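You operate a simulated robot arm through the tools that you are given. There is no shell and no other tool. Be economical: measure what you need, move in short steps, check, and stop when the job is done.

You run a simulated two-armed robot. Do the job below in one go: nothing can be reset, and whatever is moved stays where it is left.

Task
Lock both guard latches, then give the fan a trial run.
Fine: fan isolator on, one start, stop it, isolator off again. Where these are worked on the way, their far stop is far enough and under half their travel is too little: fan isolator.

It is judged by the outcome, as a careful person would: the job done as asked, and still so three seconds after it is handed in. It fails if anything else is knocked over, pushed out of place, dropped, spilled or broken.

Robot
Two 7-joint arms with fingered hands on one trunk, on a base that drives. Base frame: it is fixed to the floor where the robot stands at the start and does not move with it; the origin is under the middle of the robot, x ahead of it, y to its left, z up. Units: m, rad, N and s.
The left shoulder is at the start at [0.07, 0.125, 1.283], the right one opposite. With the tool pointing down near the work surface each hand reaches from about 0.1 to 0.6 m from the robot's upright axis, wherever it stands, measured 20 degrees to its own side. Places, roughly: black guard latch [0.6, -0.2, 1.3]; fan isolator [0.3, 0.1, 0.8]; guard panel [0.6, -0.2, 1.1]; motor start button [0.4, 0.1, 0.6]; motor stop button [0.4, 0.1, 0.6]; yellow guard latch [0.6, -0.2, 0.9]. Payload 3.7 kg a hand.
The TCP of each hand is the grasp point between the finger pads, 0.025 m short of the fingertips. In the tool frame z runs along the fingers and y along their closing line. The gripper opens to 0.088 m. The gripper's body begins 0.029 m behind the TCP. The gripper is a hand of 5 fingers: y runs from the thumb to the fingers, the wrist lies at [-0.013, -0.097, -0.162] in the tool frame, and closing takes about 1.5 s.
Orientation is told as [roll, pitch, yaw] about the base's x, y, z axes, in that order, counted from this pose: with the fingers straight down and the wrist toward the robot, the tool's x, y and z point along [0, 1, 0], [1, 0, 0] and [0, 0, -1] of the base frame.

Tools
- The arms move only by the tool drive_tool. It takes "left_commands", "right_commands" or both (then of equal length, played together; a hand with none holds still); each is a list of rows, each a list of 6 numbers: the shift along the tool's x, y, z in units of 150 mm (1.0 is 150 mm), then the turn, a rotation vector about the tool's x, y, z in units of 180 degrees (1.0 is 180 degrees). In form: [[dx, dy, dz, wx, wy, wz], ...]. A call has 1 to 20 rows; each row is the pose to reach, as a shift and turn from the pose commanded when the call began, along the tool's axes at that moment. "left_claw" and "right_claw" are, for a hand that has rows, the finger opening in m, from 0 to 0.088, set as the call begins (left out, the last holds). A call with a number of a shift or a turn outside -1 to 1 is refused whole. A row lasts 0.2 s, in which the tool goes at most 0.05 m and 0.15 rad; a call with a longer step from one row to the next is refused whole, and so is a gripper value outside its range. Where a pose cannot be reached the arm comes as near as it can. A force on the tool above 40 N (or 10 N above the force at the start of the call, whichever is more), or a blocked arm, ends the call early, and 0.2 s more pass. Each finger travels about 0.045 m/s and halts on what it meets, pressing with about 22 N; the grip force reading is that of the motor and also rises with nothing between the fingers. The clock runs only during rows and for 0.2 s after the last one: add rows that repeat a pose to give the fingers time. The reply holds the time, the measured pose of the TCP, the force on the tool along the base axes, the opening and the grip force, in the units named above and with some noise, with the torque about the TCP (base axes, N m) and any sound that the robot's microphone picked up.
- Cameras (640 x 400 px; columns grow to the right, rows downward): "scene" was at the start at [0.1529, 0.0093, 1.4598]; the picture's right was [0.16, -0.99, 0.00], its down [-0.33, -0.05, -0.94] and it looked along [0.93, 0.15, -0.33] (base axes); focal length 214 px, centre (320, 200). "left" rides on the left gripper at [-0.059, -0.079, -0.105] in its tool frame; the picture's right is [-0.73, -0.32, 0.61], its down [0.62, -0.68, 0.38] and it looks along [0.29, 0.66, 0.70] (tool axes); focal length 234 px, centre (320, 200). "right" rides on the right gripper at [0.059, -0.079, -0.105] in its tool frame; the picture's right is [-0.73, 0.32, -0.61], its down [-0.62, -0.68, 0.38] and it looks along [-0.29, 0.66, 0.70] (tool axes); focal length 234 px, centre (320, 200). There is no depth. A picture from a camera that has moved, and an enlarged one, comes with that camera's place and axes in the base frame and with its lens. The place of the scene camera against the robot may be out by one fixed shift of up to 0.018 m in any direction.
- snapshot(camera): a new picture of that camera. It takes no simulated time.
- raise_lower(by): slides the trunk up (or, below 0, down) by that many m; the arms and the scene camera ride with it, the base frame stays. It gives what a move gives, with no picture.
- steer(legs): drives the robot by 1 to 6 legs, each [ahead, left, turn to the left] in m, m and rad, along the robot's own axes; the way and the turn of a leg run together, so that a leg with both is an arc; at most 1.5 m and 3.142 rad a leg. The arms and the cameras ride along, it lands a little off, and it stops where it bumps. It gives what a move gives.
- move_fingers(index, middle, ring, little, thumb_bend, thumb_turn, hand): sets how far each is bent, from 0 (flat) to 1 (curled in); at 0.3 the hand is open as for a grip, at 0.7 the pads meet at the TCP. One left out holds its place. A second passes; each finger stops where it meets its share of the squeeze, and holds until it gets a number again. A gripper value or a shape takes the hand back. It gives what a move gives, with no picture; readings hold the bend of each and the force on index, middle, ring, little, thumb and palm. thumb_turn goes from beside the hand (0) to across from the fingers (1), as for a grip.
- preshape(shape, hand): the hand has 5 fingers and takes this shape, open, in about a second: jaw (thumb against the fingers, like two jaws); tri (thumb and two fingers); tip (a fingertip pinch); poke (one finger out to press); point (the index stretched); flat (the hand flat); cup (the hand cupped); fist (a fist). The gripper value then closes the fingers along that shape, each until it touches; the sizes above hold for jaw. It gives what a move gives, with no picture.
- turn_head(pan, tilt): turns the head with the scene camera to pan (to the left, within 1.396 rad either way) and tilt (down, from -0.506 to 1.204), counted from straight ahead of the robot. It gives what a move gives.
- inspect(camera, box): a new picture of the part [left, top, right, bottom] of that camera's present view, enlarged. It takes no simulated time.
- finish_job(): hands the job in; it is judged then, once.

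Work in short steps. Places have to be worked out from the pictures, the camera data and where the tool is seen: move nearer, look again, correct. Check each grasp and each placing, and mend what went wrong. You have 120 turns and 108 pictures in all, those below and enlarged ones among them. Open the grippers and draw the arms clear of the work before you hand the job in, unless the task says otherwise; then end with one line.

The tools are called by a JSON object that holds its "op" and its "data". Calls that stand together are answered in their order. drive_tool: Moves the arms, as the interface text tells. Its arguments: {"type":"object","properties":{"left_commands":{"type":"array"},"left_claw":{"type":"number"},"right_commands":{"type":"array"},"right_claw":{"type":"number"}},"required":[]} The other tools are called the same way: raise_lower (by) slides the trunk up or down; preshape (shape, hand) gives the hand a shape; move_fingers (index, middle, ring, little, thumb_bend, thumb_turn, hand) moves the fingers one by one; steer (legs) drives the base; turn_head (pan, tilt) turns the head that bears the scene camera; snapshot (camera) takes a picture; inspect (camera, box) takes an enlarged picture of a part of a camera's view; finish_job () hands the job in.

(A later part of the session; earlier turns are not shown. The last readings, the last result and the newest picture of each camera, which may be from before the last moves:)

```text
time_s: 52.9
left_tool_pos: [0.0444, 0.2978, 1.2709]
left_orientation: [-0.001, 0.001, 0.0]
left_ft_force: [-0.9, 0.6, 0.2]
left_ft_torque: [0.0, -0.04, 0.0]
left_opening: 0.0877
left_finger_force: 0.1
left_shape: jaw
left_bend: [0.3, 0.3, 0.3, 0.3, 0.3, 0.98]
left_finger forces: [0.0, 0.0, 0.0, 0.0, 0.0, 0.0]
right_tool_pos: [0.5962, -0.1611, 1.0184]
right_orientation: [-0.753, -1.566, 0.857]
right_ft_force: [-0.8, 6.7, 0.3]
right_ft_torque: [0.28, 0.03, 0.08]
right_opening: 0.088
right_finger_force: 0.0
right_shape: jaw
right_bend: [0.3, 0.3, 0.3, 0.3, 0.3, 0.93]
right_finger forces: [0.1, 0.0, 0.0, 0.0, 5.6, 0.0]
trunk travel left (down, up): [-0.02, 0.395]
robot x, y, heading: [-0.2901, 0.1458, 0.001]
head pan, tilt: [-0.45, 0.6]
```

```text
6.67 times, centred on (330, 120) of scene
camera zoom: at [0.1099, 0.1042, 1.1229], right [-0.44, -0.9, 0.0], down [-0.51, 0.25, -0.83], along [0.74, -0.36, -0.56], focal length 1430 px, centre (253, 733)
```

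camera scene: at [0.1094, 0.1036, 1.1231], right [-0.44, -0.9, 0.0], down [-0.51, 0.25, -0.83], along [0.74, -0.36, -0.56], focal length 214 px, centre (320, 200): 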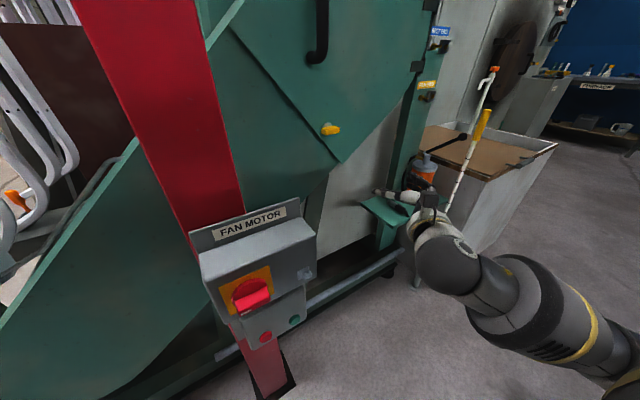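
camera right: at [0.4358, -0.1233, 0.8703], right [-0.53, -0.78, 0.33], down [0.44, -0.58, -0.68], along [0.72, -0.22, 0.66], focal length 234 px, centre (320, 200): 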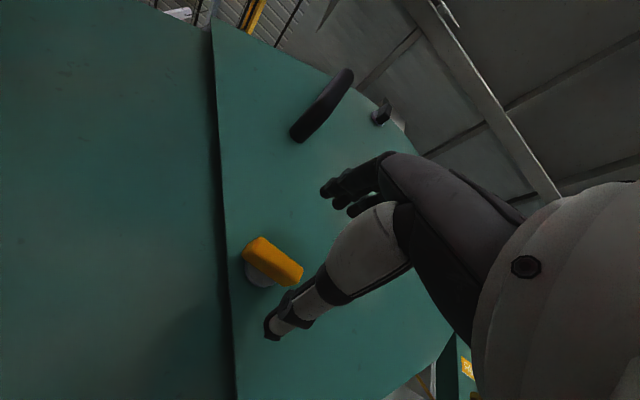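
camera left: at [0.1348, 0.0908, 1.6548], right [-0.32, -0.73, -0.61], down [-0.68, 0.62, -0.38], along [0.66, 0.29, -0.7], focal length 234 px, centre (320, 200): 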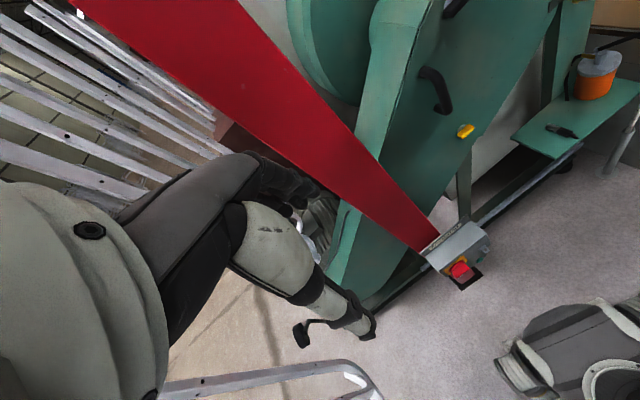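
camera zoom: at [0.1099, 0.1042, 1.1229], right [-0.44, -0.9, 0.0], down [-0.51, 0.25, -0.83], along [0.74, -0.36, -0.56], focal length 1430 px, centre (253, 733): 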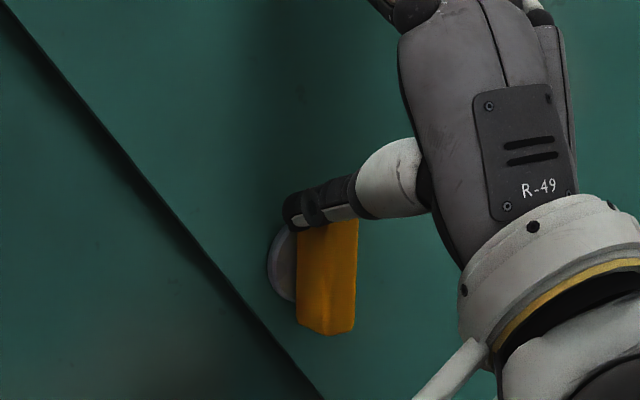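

The bar stays upright while force builds: it is at its stop. I back the hand away and verify both latches and panel.

{"op": "drive_tool", "data": {"right_commands": [[0.06, 0.02, 0, 0, 0, 0], [0.1, 0.03, -0.1, 0, 0, 0], [0.1, 0.03, -0.3, 0, 0, 0], [0.1, 0.03, -0.55, 0, 0, 0], [0, 0, -0.8, 0, 0, 0], [-0.2, 0, -1.0, 0, 0, 0], [-0.4, 0, -1.0, 0, 0, 0], [-0.7, 0, -1.0, 0, 0, 0], [-1.0, 0, -1.0, 0, 0, 0]]}}

{"op": "turn_head", "data": {"pan": -0.45, "tilt": 0.1}}

{"op": "snapshot", "data": {"camera": "scene"}}

```text
time_s: 54.9
left_tool_pos: [0.0432, 0.297, 1.2709]
left_orientation: [-0.001, 0.001, 0.0]
left_ft_force: [-0.5, -1.0, 0.3]
left_ft_torque: [0.03, -0.01, -0.01]
left_opening: 0.0873
left_finger_force: 0.3
left_shape: jaw
left_bend: [0.3, 0.3, 0.3, 0.3, 0.3, 0.98]
left_finger forces: [0.0, 0.0, 0.1, 0.0, 0.0, 0.0]
right_tool_pos: [0.4619, -0.3266, 1.0213]
right_orientation: [-0.61, -1.568, 0.71]
right_ft_force: [-0.6, 0.5, -0.2]
right_ft_torque: [0.01, 0.02, -0.02]
right_opening: 0.0878
right_finger_force: 0.1
right_shape: jaw
right_bend: [0.3, 0.3, 0.3, 0.3, 0.3, 0.97]
right_finger forces: [0.0, 0.0, 0.0, 0.0, 0.0, 0.1]
trunk travel left (down, up): [-0.02, 0.395]
robot x, y, heading: [-0.292, 0.1497, -0.002]
head pan, tilt: [-0.45, 0.6]
```

```text
time_s: 55.9
left_tool_pos: [0.0447, 0.297, 1.2701]
left_orientation: [-0.002, 0.0, -0.001]
left_ft_force: [-0.5, -0.7, -0.3]
left_ft_torque: [0.0, 0.02, -0.02]
left_opening: 0.0875
left_finger_force: 0.0
left_shape: jaw
left_bend: [0.3, 0.3, 0.3, 0.3, 0.3, 0.98]
left_finger forces: [0.1, 0.0, 0.1, 0.0, 0.1, 0.0]
right_tool_pos: [0.461, -0.3251, 1.0219]
right_orientation: [-0.653, -1.568, 0.756]
right_ft_force: [-0.1, -1.2, -0.3]
right_ft_torque: [-0.03, -0.01, 0.02]
right_opening: 0.0877
right_finger_force: 0.1
right_shape: jaw
right_bend: [0.3, 0.3, 0.3, 0.3, 0.3, 0.97]
right_finger forces: [0.1, 0.0, 0.0, 0.0, 0.0, 0.0]
trunk travel left (down, up): [-0.02, 0.395]
robot x, y, heading: [-0.2893, 0.1452, 0.0]
head pan, tilt: [-0.45, 0.099]
```

```text
48 pictures are left
camera scene: at [0.1133, 0.102, 1.1689], right [-0.44, -0.9, 0.0], down [-0.09, 0.04, -0.99], along [0.9, -0.43, -0.1], focal length 214 px, centre (320, 200)
```

scene: 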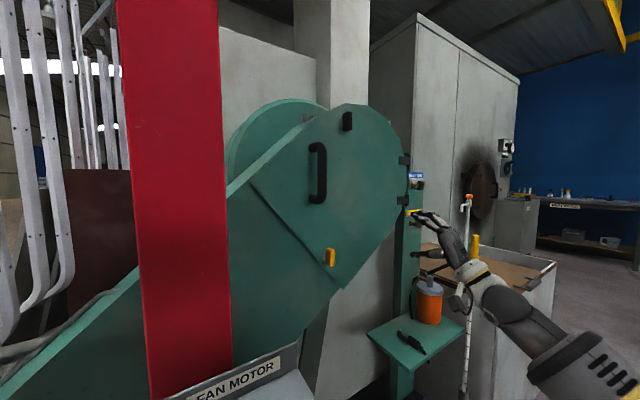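

{"op": "inspect", "data": {"camera": "scene", "box": [230, 90, 410, 300]}}

{"op": "inspect", "data": {"camera": "scene", "box": [320, 100, 380, 150]}}

```text
1.90 times, centred on (320, 195) of scene
camera zoom: at [0.1133, 0.102, 1.1689], right [-0.44, -0.9, 0.0], down [-0.09, 0.04, -0.99], along [0.9, -0.43, -0.1], focal length 408 px, centre (320, 210)
```

zoom: 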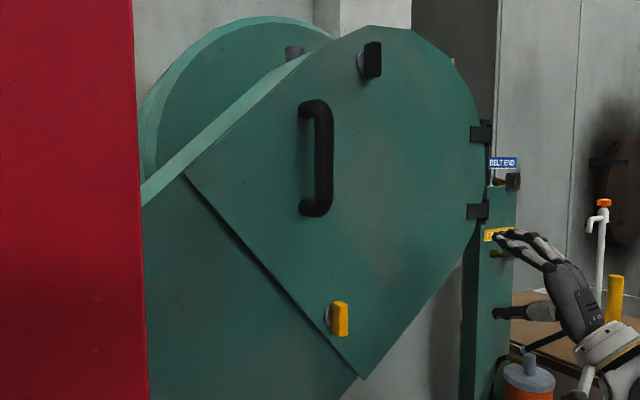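

```text
8.00 times, centred on (350, 125) of scene
camera zoom: at [0.1133, 0.102, 1.1689], right [-0.44, -0.9, 0.0], down [-0.09, 0.04, -0.99], along [0.9, -0.43, -0.1], focal length 1716 px, centre (80, 800)
```

zoom: 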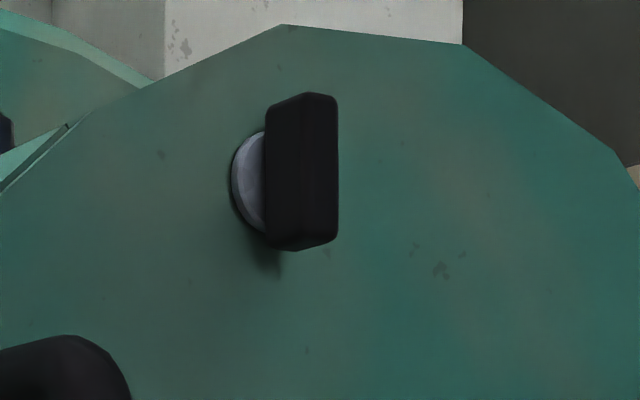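

Both bars upright. I check whether the panel's free edge is truly flush.

{"op": "inspect", "data": {"camera": "scene", "box": [235, 150, 355, 300]}}

{"op": "inspect", "data": {"camera": "scene", "box": [370, 130, 430, 230]}}

```text
2.67 times, centred on (295, 225) of scene
camera zoom: at [0.1133, 0.102, 1.1689], right [-0.44, -0.9, 0.0], down [-0.09, 0.04, -0.99], along [0.9, -0.43, -0.1], focal length 572 px, centre (387, 133)
```

zoom: 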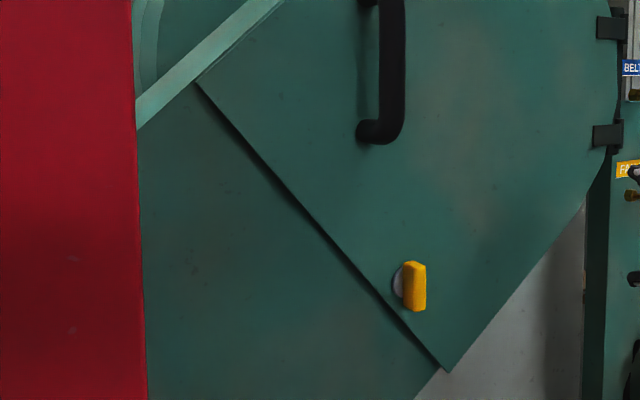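

```text
4.00 times, centred on (400, 180) of scene
camera zoom: at [0.1133, 0.102, 1.1689], right [-0.44, -0.9, 0.0], down [-0.09, 0.04, -0.99], along [0.9, -0.43, -0.1], focal length 858 px, centre (0, 280)
```

zoom: 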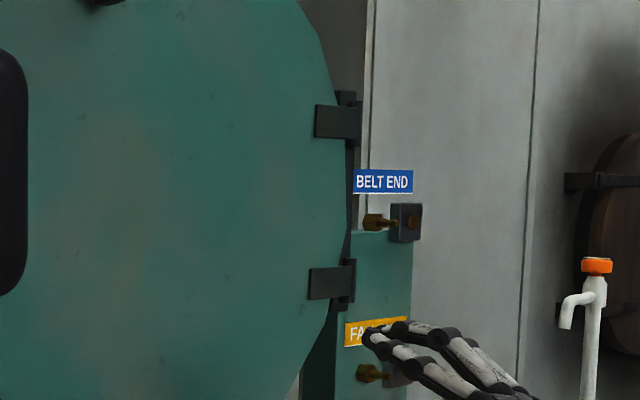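

{"op": "inspect", "data": {"camera": "scene", "box": [240, 170, 270, 195]}}

{"op": "inspect", "data": {"camera": "scene", "box": [315, 255, 345, 280]}}

```text
16.00 times, centred on (255, 182) of scene
camera zoom: at [0.1133, 0.102, 1.1689], right [-0.44, -0.9, 0.0], down [-0.09, 0.04, -0.99], along [0.9, -0.43, -0.1], focal length 3432 px, centre (1360, 480)
```

zoom: 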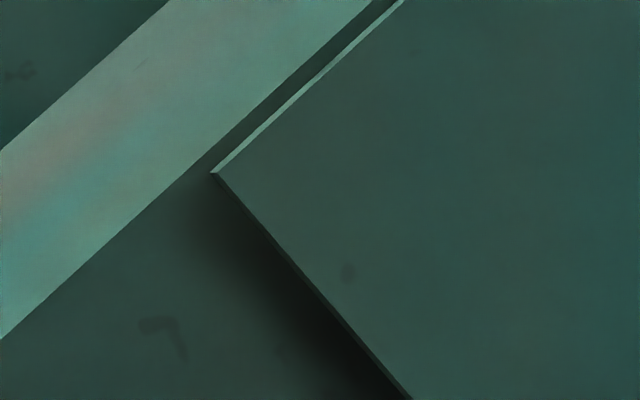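

```text
16.00 times, centred on (330, 268) of scene
camera zoom: at [0.1133, 0.102, 1.1689], right [-0.44, -0.9, 0.0], down [-0.09, 0.04, -0.99], along [0.9, -0.43, -0.1], focal length 3432 px, centre (160, -880)
```

zoom: 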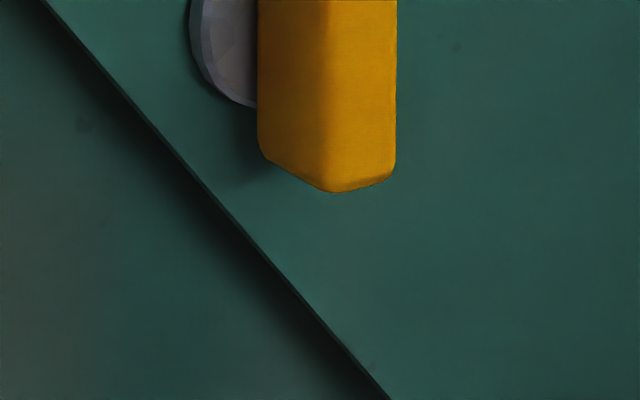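

The panel is flush, with the same small rim gap as at the start. Now the fan box: look at it.

{"op": "turn_head", "data": {"pan": 0.0, "tilt": 0.7}}

{"op": "snapshot", "data": {"camera": "scene"}}

{"op": "snapshot", "data": {"camera": "left"}}

```text
time_s: 56.9
left_tool_pos: [0.0441, 0.2971, 1.2697]
left_orientation: [-0.002, 0.0, 0.0]
left_ft_force: [-0.3, -0.1, 0.3]
left_ft_torque: [0.03, 0.02, -0.02]
left_opening: 0.0877
left_finger_force: 0.1
left_shape: jaw
left_bend: [0.3, 0.3, 0.3, 0.3, 0.3, 0.98]
left_finger forces: [0.0, 0.1, 0.0, 0.0, 0.0, 0.0]
right_tool_pos: [0.4616, -0.3249, 1.0217]
right_orientation: [-0.609, -1.566, 0.709]
right_ft_force: [-0.1, -1.0, 0.3]
right_ft_torque: [0.01, 0.02, 0.04]
right_opening: 0.0876
right_finger_force: 0.1
right_shape: jaw
right_bend: [0.3, 0.3, 0.3, 0.3, 0.3, 0.97]
right_finger forces: [0.0, 0.0, 0.0, 0.0, 0.0, 0.1]
trunk travel left (down, up): [-0.02, 0.395]
robot x, y, heading: [-0.292, 0.1457, -0.005]
head pan, tilt: [0.0, 0.7]
```

```text
41 pictures are left
camera scene: at [0.1154, 0.142, 1.1143], right [0.0, -1.0, 0.0], down [-0.64, 0.0, -0.77], along [0.77, 0.0, -0.64], focal length 214 px, centre (320, 200)
```

scene: 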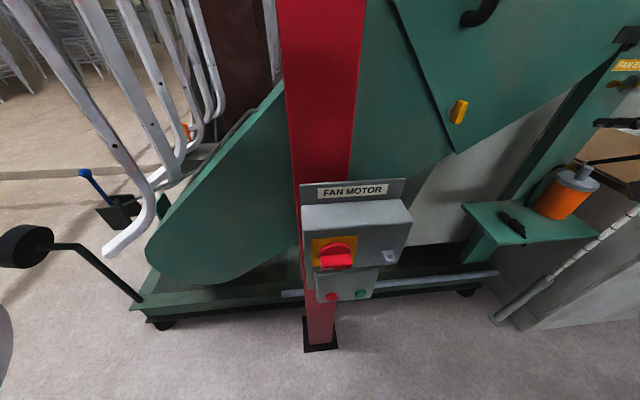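

```text
40 pictures are left
camera left: at [-0.0354, 0.2383, 1.3749], right [-0.32, -0.73, -0.61], down [-0.68, 0.62, -0.38], along [0.66, 0.29, -0.7], focal length 234 px, centre (320, 200)
```

left: 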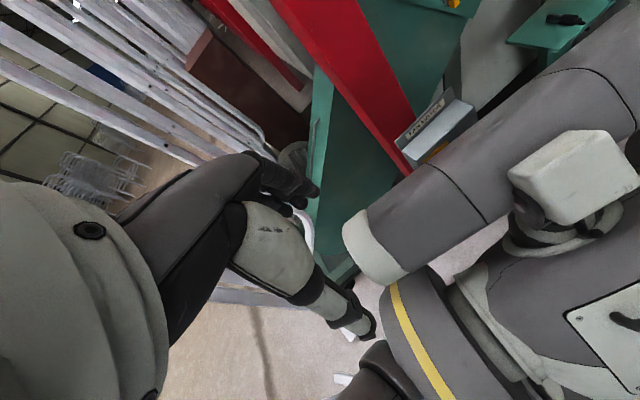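

{"op": "inspect", "data": {"camera": "scene", "box": [290, 175, 420, 310]}}

{"op": "inspect", "data": {"camera": "scene", "box": [300, 225, 380, 305]}}

```text
2.96 times, centred on (355, 242) of scene
camera zoom: at [0.1154, 0.142, 1.1143], right [0.0, -1.0, 0.0], down [-0.64, 0.0, -0.77], along [0.77, 0.0, -0.64], focal length 636 px, centre (216, 74)
```

zoom: 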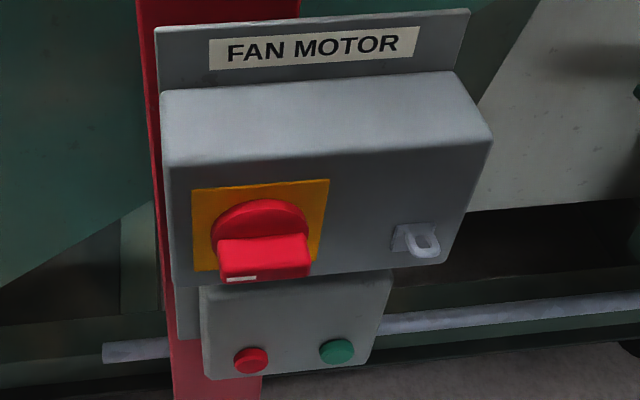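

```text
5.00 times, centred on (340, 265) of scene
camera zoom: at [0.1154, 0.142, 1.1143], right [0.0, -1.0, 0.0], down [-0.64, 0.0, -0.77], along [0.77, 0.0, -0.64], focal length 1072 px, centre (220, -125)
```

zoom: 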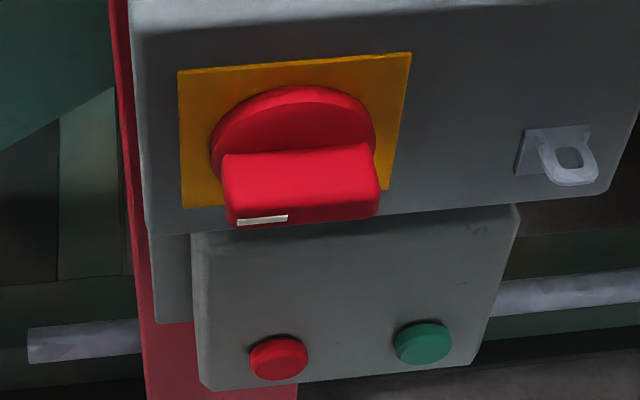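

Isolator bar is level (off, white mark at left), so on should be a clockwise quarter turn; red stop, green start beneath. I'll use the calibrated right thumb: drive back 0.16 m and left 0.2 m so the box lies in the right arm's good zone.

{"op": "steer", "data": {"legs": [[-0.16, 0, 0], [0, 0.2, 0]]}}

{"op": "snapshot", "data": {"camera": "right"}}

{"op": "snapshot", "data": {"camera": "scene"}}

```text
time_s: 59.4
left_tool_pos: [-0.1122, 0.4952, 1.2699]
left_orientation: [-0.002, 0.0, 0.001]
left_ft_force: [1.1, 1.5, 0.0]
left_ft_torque: [0.01, 0.01, 0.01]
left_opening: 0.0876
left_finger_force: 0.1
left_shape: jaw
left_bend: [0.3, 0.3, 0.3, 0.3, 0.3, 0.98]
left_finger forces: [0.0, 0.0, 0.0, 0.0, 0.1, 0.1]
right_tool_pos: [0.3053, -0.1275, 1.022]
right_orientation: [-0.723, -1.565, 0.823]
right_ft_force: [-0.3, -0.4, 0.6]
right_ft_torque: [0.03, -0.03, -0.01]
right_opening: 0.0878
right_finger_force: 0.1
right_shape: jaw
right_bend: [0.3, 0.3, 0.3, 0.3, 0.3, 0.97]
right_finger forces: [0.0, 0.0, 0.1, 0.1, 0.0, 0.0]
trunk travel left (down, up): [-0.02, 0.395]
robot x, y, heading: [-0.447, 0.3465, -0.001]
head pan, tilt: [0.0, 0.7]
```

```text
37 pictures are left
camera right: at [0.1952, -0.0789, 0.9447], right [-0.53, -0.78, 0.33], down [0.44, -0.58, -0.68], along [0.72, -0.22, 0.66], focal length 234 px, centre (320, 200)
```

right: 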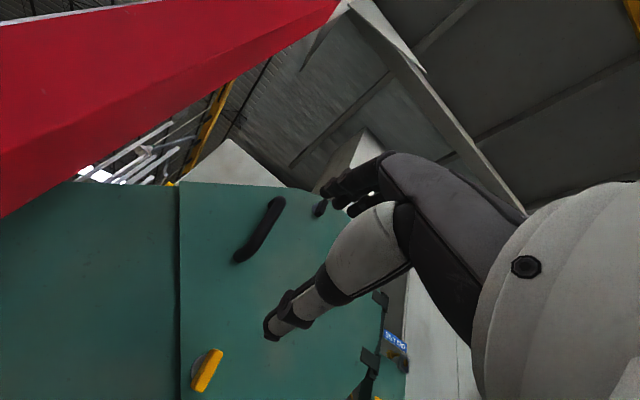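

```text
36 pictures are left
camera scene: at [-0.0409, 0.3404, 1.1142], right [0.0, -1.0, 0.0], down [-0.64, 0.0, -0.77], along [0.77, 0.0, -0.64], focal length 214 px, centre (320, 200)
```

scene: 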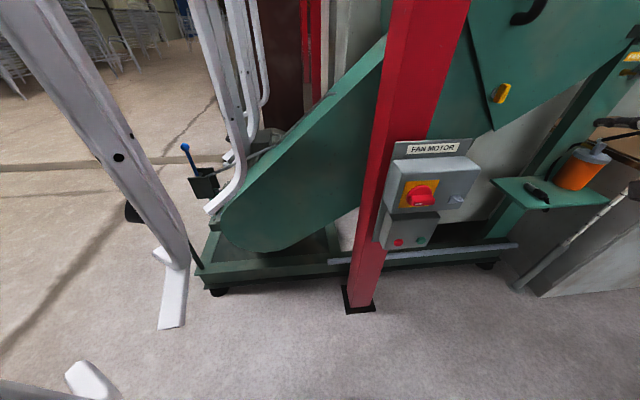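

I move the hand back and across toward the box front, staying about 0.1 m in front of it (two steps).

{"op": "drive_tool", "data": {"right_commands": [[0.15, 0, -0.15, 0, 0, 0], [0.35, 0, -0.3, 0, 0, 0], [0.6, -0.1, -0.42, 0, 0, 0], [0.85, -0.25, -0.5, 0, 0, 0], [1.0, -0.45, -0.55, 0, 0, 0], [1.0, -0.7, -0.55, 0, 0, 0], [1.0, -0.95, -0.55, 0, 0, 0]]}}

{"op": "drive_tool", "data": {"right_commands": [[0.2, -0.05, 0, 0, 0, 0], [0.4, -0.1, 0, 0, 0, 0], [0.65, -0.15, 0, 0, 0, 0], [0.65, -0.15, 0, 0, 0, 0]]}}

{"op": "snapshot", "data": {"camera": "right"}}

{"op": "inspect", "data": {"camera": "scene", "box": [360, 130, 500, 260]}}

```text
time_s: 61.0
left_tool_pos: [-0.1131, 0.4958, 1.2696]
left_orientation: [-0.002, 0.001, -0.002]
left_ft_force: [0.1, 0.4, 0.5]
left_ft_torque: [-0.02, -0.01, 0.0]
left_opening: 0.0878
left_finger_force: 0.0
left_shape: jaw
left_bend: [0.3, 0.3, 0.3, 0.3, 0.3, 0.98]
left_finger forces: [0.0, 0.0, 0.0, 0.0, 0.0, 0.0]
right_tool_pos: [0.2104, 0.0121, 0.8782]
right_orientation: [-0.754, -1.564, 0.851]
right_ft_force: [0.3, 0.8, 0.6]
right_ft_torque: [0.02, 0.03, 0.0]
right_opening: 0.0878
right_finger_force: 0.0
right_shape: jaw
right_bend: [0.3, 0.3, 0.3, 0.3, 0.3, 0.97]
right_finger forces: [0.0, 0.0, 0.0, 0.1, 0.0, 0.0]
trunk travel left (down, up): [-0.02, 0.395]
robot x, y, heading: [-0.4475, 0.3482, -0.008]
head pan, tilt: [0.0, 0.7]
```

```text
time_s: 62.0
left_tool_pos: [-0.1133, 0.496, 1.2695]
left_orientation: [-0.002, 0.001, 0.0]
left_ft_force: [0.4, -0.2, 0.1]
left_ft_torque: [0.01, -0.02, -0.02]
left_opening: 0.0876
left_finger_force: 0.0
left_shape: jaw
left_bend: [0.3, 0.3, 0.3, 0.3, 0.3, 0.98]
left_finger forces: [0.1, 0.0, 0.0, 0.1, 0.0, 0.0]
right_tool_pos: [0.1974, 0.11, 0.8558]
right_orientation: [-0.661, -1.566, 0.762]
right_ft_force: [-0.1, -0.7, 0.1]
right_ft_torque: [0.04, -0.02, -0.03]
right_opening: 0.0879
right_finger_force: 0.0
right_shape: jaw
right_bend: [0.3, 0.3, 0.3, 0.3, 0.3, 0.97]
right_finger forces: [0.0, 0.0, 0.0, 0.0, 0.1, 0.0]
trunk travel left (down, up): [-0.02, 0.395]
robot x, y, heading: [-0.4448, 0.3436, 0.001]
head pan, tilt: [0.0, 0.7]
```

```text
35 pictures are left
camera right: at [0.0883, 0.1583, 0.7792], right [-0.53, -0.78, 0.33], down [0.44, -0.58, -0.68], along [0.72, -0.22, 0.66], focal length 234 px, centre (320, 200)
```

right: 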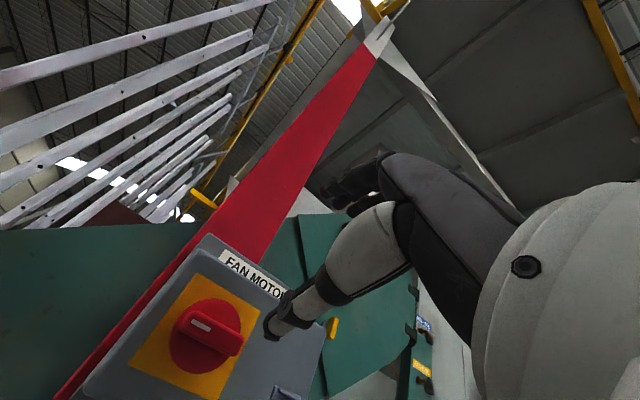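

```text
3.08 times, centred on (430, 195) of scene
camera zoom: at [-0.0409, 0.3398, 1.1142], right [0.0, -1.0, 0.0], down [-0.64, 0.0, -0.76], along [0.76, 0.0, -0.64], focal length 660 px, centre (-18, 215)
```

zoom: 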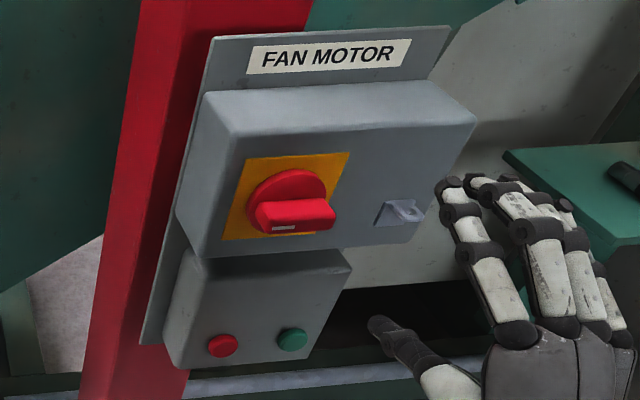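

Knob bar front ≈ [0.319,0.123,0.805] (three views agree). I place the thumb beneath the bar's left half, then check.

{"op": "drive_tool", "data": {"right_commands": [[0.07, -0.07, 0.1, 0, 0, 0], [0.134, -0.136, 0.2, 0, 0, 0], [0.134, -0.136, 0.35, 0, 0, 0], [0.134, -0.136, 0.5, 0, 0, 0], [0.134, -0.136, 0.62, 0, 0, 0], [0.134, -0.136, 0.72, 0, 0, 0], [0.134, -0.136, 0.72, 0, 0, 0]]}}

{"op": "inspect", "data": {"camera": "right", "box": [160, 150, 400, 400]}}

{"op": "inspect", "data": {"camera": "scene", "box": [380, 150, 480, 250]}}

```text
time_s: 63.6
left_tool_pos: [-0.1126, 0.495, 1.2695]
left_orientation: [-0.003, -0.001, 0.001]
left_ft_force: [0.2, 0.1, -0.1]
left_ft_torque: [-0.01, -0.02, -0.01]
left_opening: 0.0878
left_finger_force: 0.1
left_shape: jaw
left_bend: [0.3, 0.3, 0.3, 0.3, 0.3, 0.98]
left_finger forces: [0.0, 0.0, 0.0, 0.0, 0.0, 0.0]
right_tool_pos: [0.3019, 0.1411, 0.8342]
right_orientation: [-0.508, -1.565, 0.608]
right_ft_force: [-1.5, -0.7, -1.0]
right_ft_torque: [-0.01, 0.08, -0.04]
right_opening: 0.088
right_finger_force: 0.1
right_shape: jaw
right_bend: [0.3, 0.3, 0.3, 0.3, 0.28, 0.97]
right_finger forces: [0.1, 0.0, 0.0, 0.0, 1.7, 0.1]
trunk travel left (down, up): [-0.02, 0.395]
robot x, y, heading: [-0.4473, 0.3442, -0.002]
head pan, tilt: [0.0, 0.7]
```

```text
1.60 times, centred on (280, 275) of right
camera zoom: at [0.1927, 0.1897, 0.7575], right [-0.53, -0.78, 0.33], down [0.44, -0.58, -0.68], along [0.72, -0.22, 0.65], focal length 375 px, centre (384, 80)
```

zoom: 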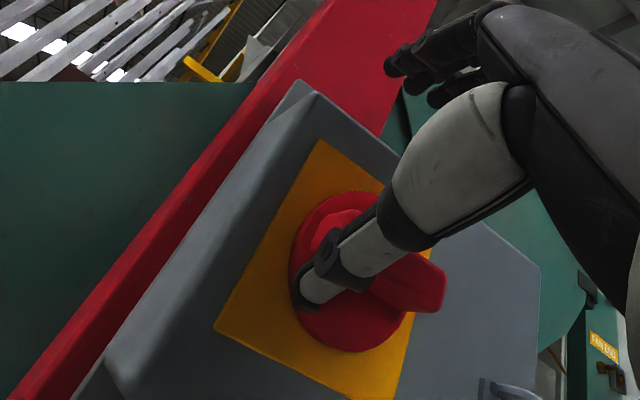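

```text
4.00 times, centred on (430, 200) of scene
camera zoom: at [-0.0409, 0.3398, 1.1142], right [0.0, -1.0, 0.0], down [-0.64, 0.0, -0.76], along [0.76, 0.0, -0.64], focal length 858 px, centre (-120, 200)
```

zoom: 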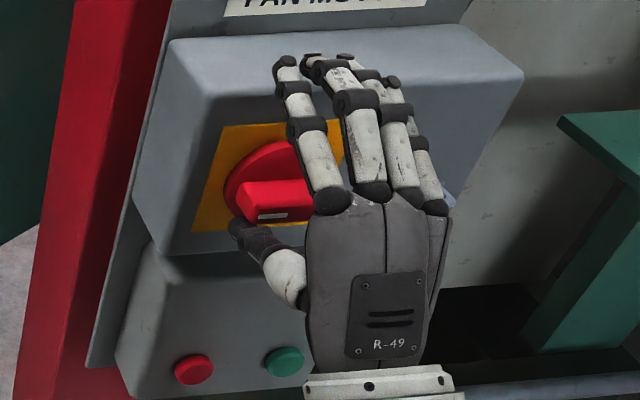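

Thumb is well placed under the bar's left end. I sweep it up the arc to ~90°, with the microphone and force in view.

{"op": "drive_tool", "data": {"right_commands": [[0, 0.02, -0.02, 0, 0, 0], [0, 0.053, -0.02, 0, 0, 0], [0.022, 0.086, -0.02, 0, 0, 0], [0.035, 0.123, -0.02, 0, 0, 0], [0.037, 0.163, -0.02, 0, 0, 0], [0.03, 0.201, -0.02, 0, 0, 0], [0.013, 0.237, -0.02, 0, 0, 0], [-0.013, 0.267, -0.02, 0, 0, 0], [-0.03, 0.278, -0.02, 0, 0, 0], [-0.03, 0.278, -0.02, 0, 0, 0]]}}

{"op": "inspect", "data": {"camera": "scene", "box": [380, 150, 480, 250]}}

```text
time_s: 65.8
left_tool_pos: [-0.1115, 0.4955, 1.2684]
left_orientation: [-0.001, 0.0, 0.0]
left_ft_force: [-0.1, -0.5, -0.3]
left_ft_torque: [0.02, -0.01, 0.02]
left_opening: 0.0876
left_finger_force: 0.0
left_shape: jaw
left_bend: [0.3, 0.3, 0.3, 0.3, 0.3, 0.98]
left_finger forces: [0.0, 0.0, 0.0, 0.0, 0.0, 0.0]
right_tool_pos: [0.3012, 0.1348, 0.8776]
right_orientation: [-0.744, -1.567, 0.843]
right_ft_force: [-0.4, 0.9, 0.1]
right_ft_torque: [0.02, -0.02, 0.03]
right_opening: 0.0876
right_finger_force: 0.0
right_shape: jaw
right_bend: [0.3, 0.3, 0.3, 0.3, 0.3, 0.97]
right_finger forces: [0.0, 0.1, 0.0, 0.1, 0.6, 0.0]
trunk travel left (down, up): [-0.02, 0.395]
robot x, y, heading: [-0.4442, 0.3434, -0.001]
head pan, tilt: [0.0, 0.7]
```

```text
4.00 times, centred on (430, 200) of scene
camera zoom: at [-0.0409, 0.3399, 1.1142], right [0.0, -1.0, 0.0], down [-0.64, 0.0, -0.76], along [0.76, 0.0, -0.64], focal length 858 px, centre (-120, 200)
```

zoom: 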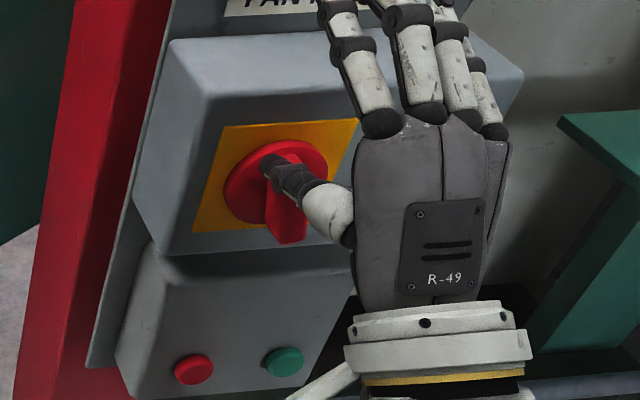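

The bar is near upright. I push the top further right until the stop is felt.

{"op": "drive_tool", "data": {"right_commands": [[-0.02, 0, 0, 0, 0, 0], [-0.04, 0, 0, 0, 0, 0], [-0.06, 0, 0, 0, 0, 0], [-0.08, 0, 0, 0, 0, 0], [-0.08, 0, 0, 0, 0, 0]]}}

{"op": "inspect", "data": {"camera": "scene", "box": [380, 150, 480, 250]}}

```text
time_s: 67.0
left_tool_pos: [-0.1135, 0.4948, 1.2701]
left_orientation: [-0.001, -0.003, 0.0]
left_ft_force: [1.1, 0.8, -0.6]
left_ft_torque: [-0.01, 0.02, 0.04]
left_opening: 0.0881
left_finger_force: 0.1
left_shape: jaw
left_bend: [0.3, 0.3, 0.3, 0.3, 0.3, 0.98]
left_finger forces: [0.0, 0.0, 0.0, 0.1, 0.0, 0.0]
right_tool_pos: [0.3014, 0.1254, 0.8775]
right_orientation: [-0.749, -1.567, 0.849]
right_ft_force: [-2.2, 5.3, 1.7]
right_ft_torque: [0.27, 0.05, 0.11]
right_opening: 0.0873
right_finger_force: 0.1
right_shape: jaw
right_bend: [0.3, 0.3, 0.3, 0.3, 0.32, 0.94]
right_finger forces: [0.1, 0.0, 0.0, 0.0, 5.6, 0.1]
trunk travel left (down, up): [-0.02, 0.395]
robot x, y, heading: [-0.4439, 0.3473, -0.0]
head pan, tilt: [0.0, 0.7]
```

```text
4.00 times, centred on (430, 200) of scene
camera zoom: at [-0.0411, 0.3404, 1.1143], right [0.0, -1.0, 0.0], down [-0.64, 0.0, -0.77], along [0.77, 0.0, -0.64], focal length 858 px, centre (-120, 200)
```

zoom: 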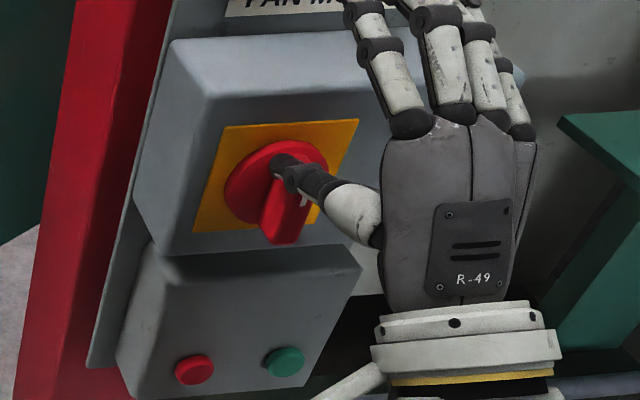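

Stop felt (5 N, bar upright). I back away and form the poke shape for the buttons.

{"op": "drive_tool", "data": {"right_commands": [[0.06, 0.02, 0, 0, 0, 0], [0.1, 0.05, -0.1, 0, 0, 0], [0.1, 0.05, -0.3, 0, 0, 0], [0.1, 0.05, -0.55, 0, 0, 0], [0, 0, -0.7, 0, 0, 0], [0, 0, -0.7, 0, 0, 0]]}}

{"op": "preshape", "data": {"hand": "right", "shape": "poke"}}

{"op": "snapshot", "data": {"camera": "right"}}

{"op": "inspect", "data": {"camera": "scene", "box": [360, 140, 520, 300]}}

```text
time_s: 68.4
left_tool_pos: [-0.1131, 0.4946, 1.2706]
left_orientation: [-0.002, -0.001, 0.001]
left_ft_force: [-0.5, 0.0, -0.2]
left_ft_torque: [0.04, 0.04, 0.0]
left_opening: 0.0876
left_finger_force: 0.0
left_shape: jaw
left_bend: [0.3, 0.3, 0.3, 0.3, 0.3, 0.98]
left_finger forces: [0.1, 0.0, 0.1, 0.0, 0.0, 0.0]
right_tool_pos: [0.1991, 0.1127, 0.8793]
right_orientation: [-0.584, -1.57, 0.685]
right_ft_force: [0.1, -0.1, -0.3]
right_ft_torque: [0.0, -0.02, -0.02]
right_opening: 0.0879
right_finger_force: 0.0
right_shape: jaw
right_bend: [0.3, 0.3, 0.3, 0.3, 0.3, 0.97]
right_finger forces: [0.0, 0.1, 0.0, 0.1, 0.0, 0.0]
trunk travel left (down, up): [-0.02, 0.395]
robot x, y, heading: [-0.4511, 0.3448, -0.0]
head pan, tilt: [0.0, 0.7]
```

```text
time_s: 69.3
left_tool_pos: [-0.112, 0.4954, 1.2703]
left_orientation: [0.0, 0.002, 0.0]
left_ft_force: [0.4, -0.2, -0.6]
left_ft_torque: [-0.01, -0.03, 0.01]
left_opening: 0.0881
left_finger_force: 0.0
left_shape: jaw
left_bend: [0.3, 0.3, 0.3, 0.3, 0.3, 0.98]
left_finger forces: [0.1, 0.1, 0.0, 0.0, 0.1, 0.0]
right_tool_pos: [0.1989, 0.1137, 0.8785]
right_orientation: [-0.622, -1.567, 0.722]
right_ft_force: [0.7, 0.1, 1.1]
right_ft_torque: [0.01, 0.0, 0.03]
right_opening: 0.0001
right_finger_force: 0.0
right_shape: poke
right_bend: [0.7, 0.7, 0.99, 0.99, 1.0, 1.0]
right_finger forces: [0.1, 0.1, 0.1, 0.0, 0.0, 0.0]
trunk travel left (down, up): [-0.02, 0.395]
robot x, y, heading: [-0.4432, 0.3432, -0.001]
head pan, tilt: [0.0, 0.7]
```

```text
29 pictures are left
camera right: at [0.0896, 0.1624, 0.8015], right [-0.53, -0.78, 0.33], down [0.44, -0.58, -0.68], along [0.72, -0.22, 0.66], focal length 234 px, centre (320, 200)
```

right: 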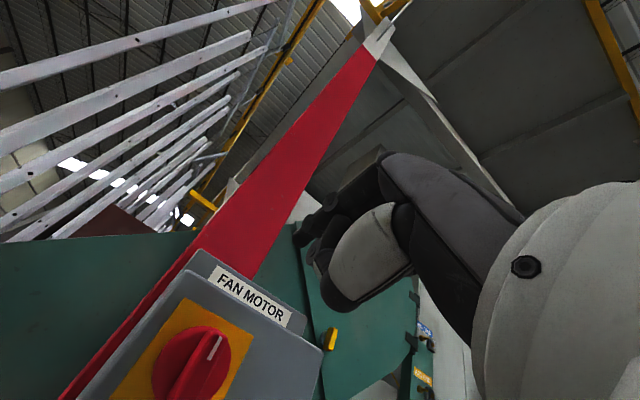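

```text
2.50 times, centred on (440, 220) of scene
camera zoom: at [-0.0409, 0.3398, 1.1142], right [0.0, -1.0, 0.0], down [-0.64, 0.0, -0.76], along [0.76, 0.0, -0.64], focal length 536 px, centre (20, 150)
```

zoom: 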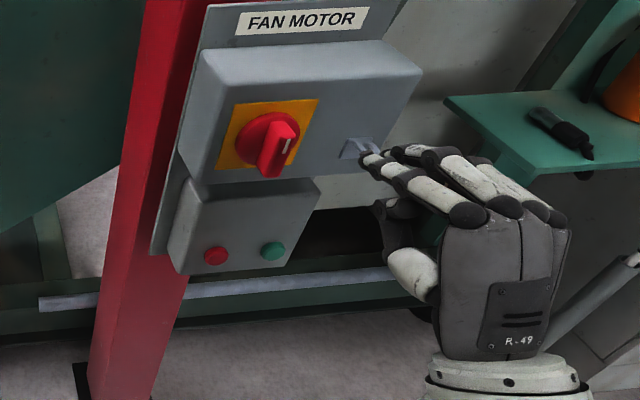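

Isolator is on (mark at the top, bar vertical). I curl the middle finger so that only the index sticks out, and lower the hand to button height, 0.1 m off, to locate the buttons with the wrist camera.

{"op": "move_fingers", "data": {"hand": "right", "middle": 1.0}}

{"op": "drive_tool", "data": {"right_commands": [[-0.07, -0.2, 0, 0, 0, 0], [-0.14, -0.4, 0, 0, 0, 0], [-0.21, -0.6, 0, 0, 0, 0], [-0.28, -0.8, 0, 0, 0, 0], [-0.35, -1.0, 0, 0, 0, 0]]}}

{"op": "drive_tool", "data": {"right_commands": [[0, -0.2, 0, 0, 0, 0], [0, -0.4, 0, 0, 0, 0], [0, -0.62, 0, 0, 0, 0], [0, -0.62, 0, 0, 0, 0]]}}

{"op": "snapshot", "data": {"camera": "right"}}

{"op": "inspect", "data": {"camera": "scene", "box": [360, 140, 520, 300]}}

```text
time_s: 70.3
left_tool_pos: [-0.1131, 0.4957, 1.2699]
left_orientation: [-0.001, -0.001, 0.0]
left_ft_force: [0.3, -0.2, -1.0]
left_ft_torque: [0.03, -0.01, 0.0]
left_opening: 0.0878
left_finger_force: 0.1
left_shape: jaw
left_bend: [0.3, 0.3, 0.3, 0.3, 0.3, 0.98]
left_finger forces: [0.0, 0.1, 0.0, 0.0, 0.0, 0.0]
right_tool_pos: [0.1994, 0.1134, 0.8799]
right_orientation: [-0.604, -1.566, 0.702]
right_ft_force: [-0.3, 0.0, 1.0]
right_ft_torque: [-0.01, 0.01, 0.01]
right_opening: 0.0227
right_finger_force: 0.1
right_shape: fingers
right_bend: [0.7, 1.0, 0.99, 0.99, 1.0, 1.0]
right_finger forces: [0.1, 0.0, 0.0, 0.0, 0.0, 0.0]
trunk travel left (down, up): [-0.02, 0.395]
robot x, y, heading: [-0.4465, 0.3443, -0.003]
head pan, tilt: [0.0, 0.7]
```

```text
time_s: 71.5
left_tool_pos: [-0.1122, 0.4967, 1.2699]
left_orientation: [0.001, 0.0, 0.0]
left_ft_force: [0.2, 0.1, -0.2]
left_ft_torque: [-0.01, -0.02, -0.03]
left_opening: 0.0876
left_finger_force: 0.2
left_shape: jaw
left_bend: [0.3, 0.3, 0.3, 0.3, 0.3, 0.98]
left_finger forces: [0.0, 0.0, 0.1, 0.0, 0.0, 0.0]
right_tool_pos: [0.2045, 0.0597, 0.7273]
right_orientation: [-0.798, -1.569, 0.902]
right_ft_force: [0.0, 0.3, 0.9]
right_ft_torque: [0.0, -0.04, 0.03]
right_opening: 0.0226
right_finger_force: 0.1
right_shape: fingers
right_bend: [0.7, 1.0, 0.99, 0.99, 1.0, 1.0]
right_finger forces: [0.0, 0.1, 0.0, 0.0, 0.0, 0.0]
trunk travel left (down, up): [-0.02, 0.395]
robot x, y, heading: [-0.4414, 0.3431, -0.003]
head pan, tilt: [0.0, 0.7]
```

```text
time_s: 72.5
left_tool_pos: [-0.1128, 0.495, 1.2694]
left_orientation: [-0.001, 0.001, 0.001]
left_ft_force: [0.1, -0.4, 0.0]
left_ft_torque: [0.0, 0.02, 0.0]
left_opening: 0.0878
left_finger_force: 0.0
left_shape: jaw
left_bend: [0.3, 0.3, 0.3, 0.3, 0.3, 0.98]
left_finger forces: [0.1, 0.0, 0.0, 0.1, 0.1, 0.1]
right_tool_pos: [0.204, 0.061, 0.6364]
right_orientation: [-0.763, -1.567, 0.862]
right_ft_force: [-0.5, -0.5, 0.0]
right_ft_torque: [0.03, -0.01, 0.03]
right_opening: 0.0227
right_finger_force: 0.1
right_shape: fingers
right_bend: [0.7, 1.0, 0.99, 0.99, 1.0, 1.0]
right_finger forces: [0.1, 0.0, 0.0, 0.0, 0.0, 0.1]
trunk travel left (down, up): [-0.02, 0.395]
robot x, y, heading: [-0.4434, 0.3473, -0.003]
head pan, tilt: [0.0, 0.7]
```

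```text
27 pictures are left
camera right: at [0.0939, 0.1088, 0.558], right [-0.53, -0.78, 0.33], down [0.44, -0.58, -0.68], along [0.72, -0.22, 0.66], focal length 234 px, centre (320, 200)
```

right: 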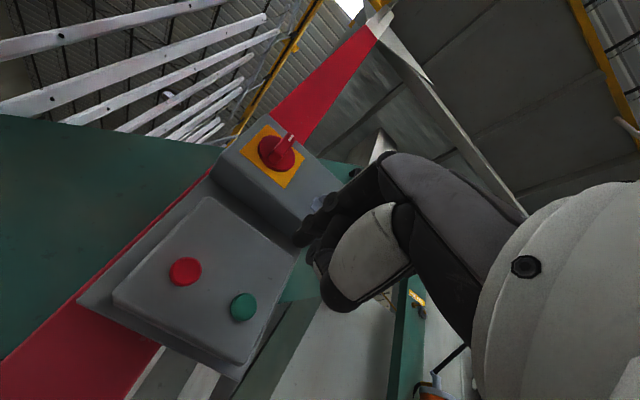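

```text
2.50 times, centred on (440, 220) of scene
camera zoom: at [-0.0409, 0.3398, 1.1142], right [0.0, -1.0, 0.0], down [-0.64, 0.0, -0.76], along [0.76, 0.0, -0.64], focal length 536 px, centre (20, 150)
```

zoom: 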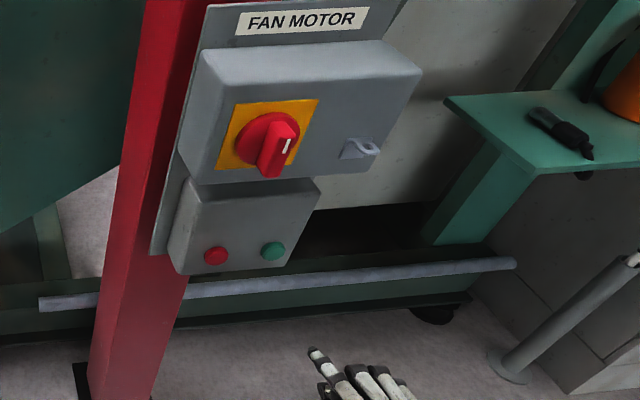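

Green ≈ [0.360,0.054,0.616], red ≈ [0.355,0.121,0.616]; index tip sits ≈ TCP + [0.022, 0.008, 0]. I bring the index to ~15 mm short of the green button.

{"op": "drive_tool", "data": {"right_commands": [[-0.06, -0.043, 0.15, 0, 0, 0], [-0.12, -0.086, 0.3, 0, 0, 0], [-0.189, -0.129, 0.45, 0, 0, 0], [-0.189, -0.129, 0.6, 0, 0, 0], [-0.189, -0.129, 0.72, 0, 0, 0], [-0.189, -0.129, 0.78, 0, 0, 0], [-0.189, -0.129, 0.78, 0, 0, 0]]}}

{"op": "snapshot", "data": {"camera": "right"}}

{"op": "inspect", "data": {"camera": "scene", "box": [390, 190, 490, 270]}}

```text
time_s: 74.1
left_tool_pos: [-0.1127, 0.4947, 1.2711]
left_orientation: [-0.003, -0.001, 0.0]
left_ft_force: [0.5, 0.5, -0.3]
left_ft_torque: [0.0, 0.02, 0.02]
left_opening: 0.0877
left_finger_force: 0.0
left_shape: jaw
left_bend: [0.3, 0.3, 0.3, 0.3, 0.3, 0.98]
left_finger forces: [0.1, 0.0, 0.0, 0.1, 0.0, 0.0]
right_tool_pos: [0.3209, 0.0426, 0.6162]
right_orientation: [-0.698, -1.566, 0.798]
right_ft_force: [-0.2, 0.0, -0.6]
right_ft_torque: [0.0, 0.02, 0.01]
right_opening: 0.0225
right_finger_force: 0.0
right_shape: fingers
right_bend: [0.7, 1.0, 0.99, 0.99, 1.0, 1.0]
right_finger forces: [0.1, 0.0, 0.1, 0.0, 0.0, 0.1]
trunk travel left (down, up): [-0.02, 0.395]
robot x, y, heading: [-0.4448, 0.3434, 0.004]
head pan, tilt: [0.0, 0.7]
```

```text
25 pictures are left
camera right: at [0.212, 0.0919, 0.5385], right [-0.53, -0.78, 0.33], down [0.44, -0.58, -0.68], along [0.72, -0.22, 0.66], focal length 234 px, centre (320, 200)
```

right: 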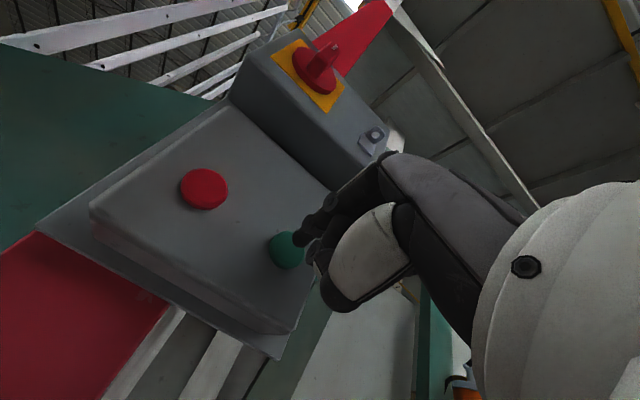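

```text
5.00 times, centred on (440, 230) of scene
camera zoom: at [-0.0409, 0.3398, 1.1142], right [0.0, -1.0, 0.0], down [-0.64, 0.0, -0.76], along [0.76, 0.0, -0.64], focal length 1072 px, centre (-280, 50)
```

zoom: 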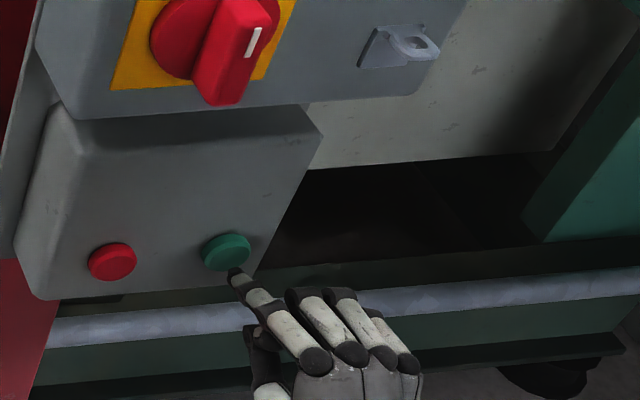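

Tip is in line with the green button, ~15 mm off. I press straight in, once, slowly, and withdraw in the same call.

{"op": "drive_tool", "data": {"right_commands": [[-0.005, 0, 0.06, 0, 0, 0], [-0.01, 0, 0.1, 0, 0, 0], [-0.012, 0, 0.13, 0, 0, 0], [-0.015, 0, 0.155, 0, 0, 0], [-0.016, 0, 0.17, 0, 0, 0]]}}

{"op": "inspect", "data": {"camera": "scene", "box": [390, 190, 490, 270]}}

```text
time_s: 75.3
left_tool_pos: [-0.1134, 0.495, 1.2707]
left_orientation: [-0.001, 0.0, -0.002]
left_ft_force: [0.4, -0.1, 1.0]
left_ft_torque: [0.01, 0.01, 0.01]
left_opening: 0.0878
left_finger_force: 0.0
left_shape: jaw
left_bend: [0.3, 0.3, 0.3, 0.3, 0.3, 0.98]
left_finger forces: [0.0, 0.0, 0.0, 0.1, 0.1, 0.0]
right_tool_pos: [0.3413, 0.0431, 0.6136]
right_orientation: [-2.547, -1.567, 2.649]
right_ft_force: [-11.2, -1.1, 1.1]
right_ft_torque: [-0.09, 0.37, -0.14]
right_opening: 0.0187
right_finger_force: 3.1
right_shape: fingers
right_bend: [0.7, 1.0, 0.99, 0.99, 1.0, 1.0]
right_finger forces: [6.7, 0.0, 0.0, 0.0, 0.1, 0.1]
trunk travel left (down, up): [-0.02, 0.395]
robot x, y, heading: [-0.4473, 0.3461, -0.01]
head pan, tilt: [0.0, 0.7]
stopped in row 5 (right hand): the force on the tool passed its limit (the readings are from after the stop); the commanded pose is now the measured one
```

```text
5.00 times, centred on (440, 230) of scene
camera zoom: at [-0.0434, 0.3389, 1.1148], right [0.0, -1.0, 0.0], down [-0.64, 0.0, -0.77], along [0.77, 0.0, -0.64], focal length 1072 px, centre (-280, 50)
```

zoom: 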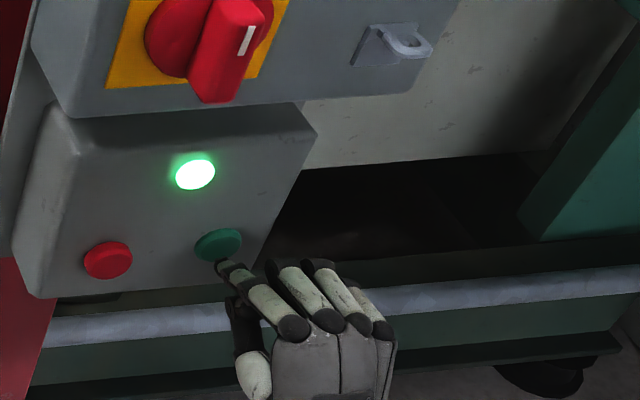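

The run lamp lights: the fan is started. I withdraw the finger and line it up with the red stop button.

{"op": "drive_tool", "data": {"right_commands": [[0, 0, -0.1, 0, 0, 0], [0, 0.01, -0.22, 0, 0, 0], [0.15, 0.015, -0.22, 0, 0, 0], [0.3, 0.015, -0.22, 0, 0, 0], [0.45, 0.015, -0.22, 0, 0, 0], [0.45, 0.015, -0.22, 0, 0, 0], [0.45, 0.015, -0.22, 0, 0, 0], [0.45, 0.015, -0.22, 0, 0, 0]]}}

{"op": "inspect", "data": {"camera": "scene", "box": [390, 190, 490, 270]}}

{"op": "snapshot", "data": {"camera": "right"}}

```text
time_s: 77.1
left_tool_pos: [-0.1129, 0.4947, 1.2706]
left_orientation: [0.0, 0.0, 0.001]
left_ft_force: [0.8, -0.8, -0.3]
left_ft_torque: [-0.01, -0.01, 0.01]
left_opening: 0.0876
left_finger_force: 0.1
left_shape: jaw
left_bend: [0.3, 0.3, 0.3, 0.3, 0.3, 0.98]
left_finger forces: [0.1, 0.0, 0.0, 0.0, 0.0, 0.0]
right_tool_pos: [0.3033, 0.1089, 0.6166]
right_orientation: [-1.824, -1.57, 1.929]
right_ft_force: [-0.5, 1.0, -0.1]
right_ft_torque: [-0.01, -0.03, 0.0]
right_opening: 0.0226
right_finger_force: 0.1
right_shape: fingers
right_bend: [0.7, 1.0, 0.99, 0.99, 1.0, 1.0]
right_finger forces: [0.1, 0.0, 0.0, 0.0, 0.0, 0.0]
trunk travel left (down, up): [-0.02, 0.395]
robot x, y, heading: [-0.4439, 0.3454, -0.004]
head pan, tilt: [0.0, 0.7]
```

```text
5.00 times, centred on (440, 230) of scene
camera zoom: at [-0.0414, 0.3396, 1.1142], right [0.0, -1.0, 0.0], down [-0.64, 0.0, -0.76], along [0.76, 0.0, -0.64], focal length 1072 px, centre (-280, 50)
```

zoom: 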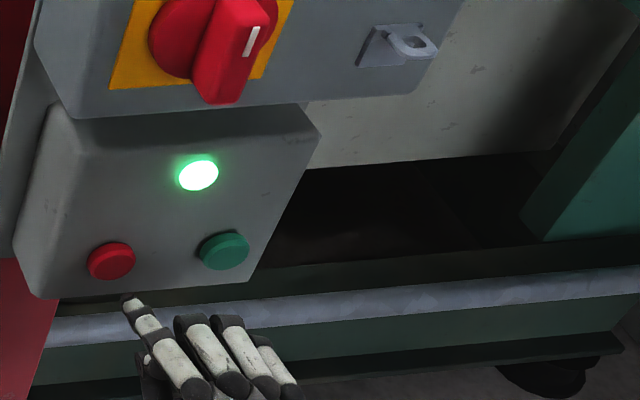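

```text
21 pictures are left
camera right: at [0.1939, 0.1571, 0.5389], right [-0.53, -0.78, 0.32], down [0.45, -0.58, -0.68], along [0.72, -0.22, 0.66], focal length 234 px, centre (320, 200)
```

right: 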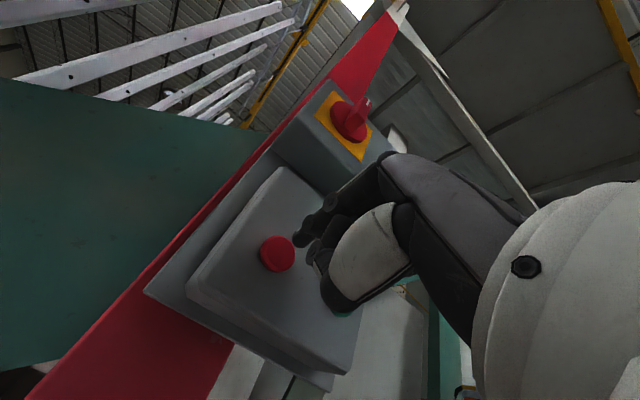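

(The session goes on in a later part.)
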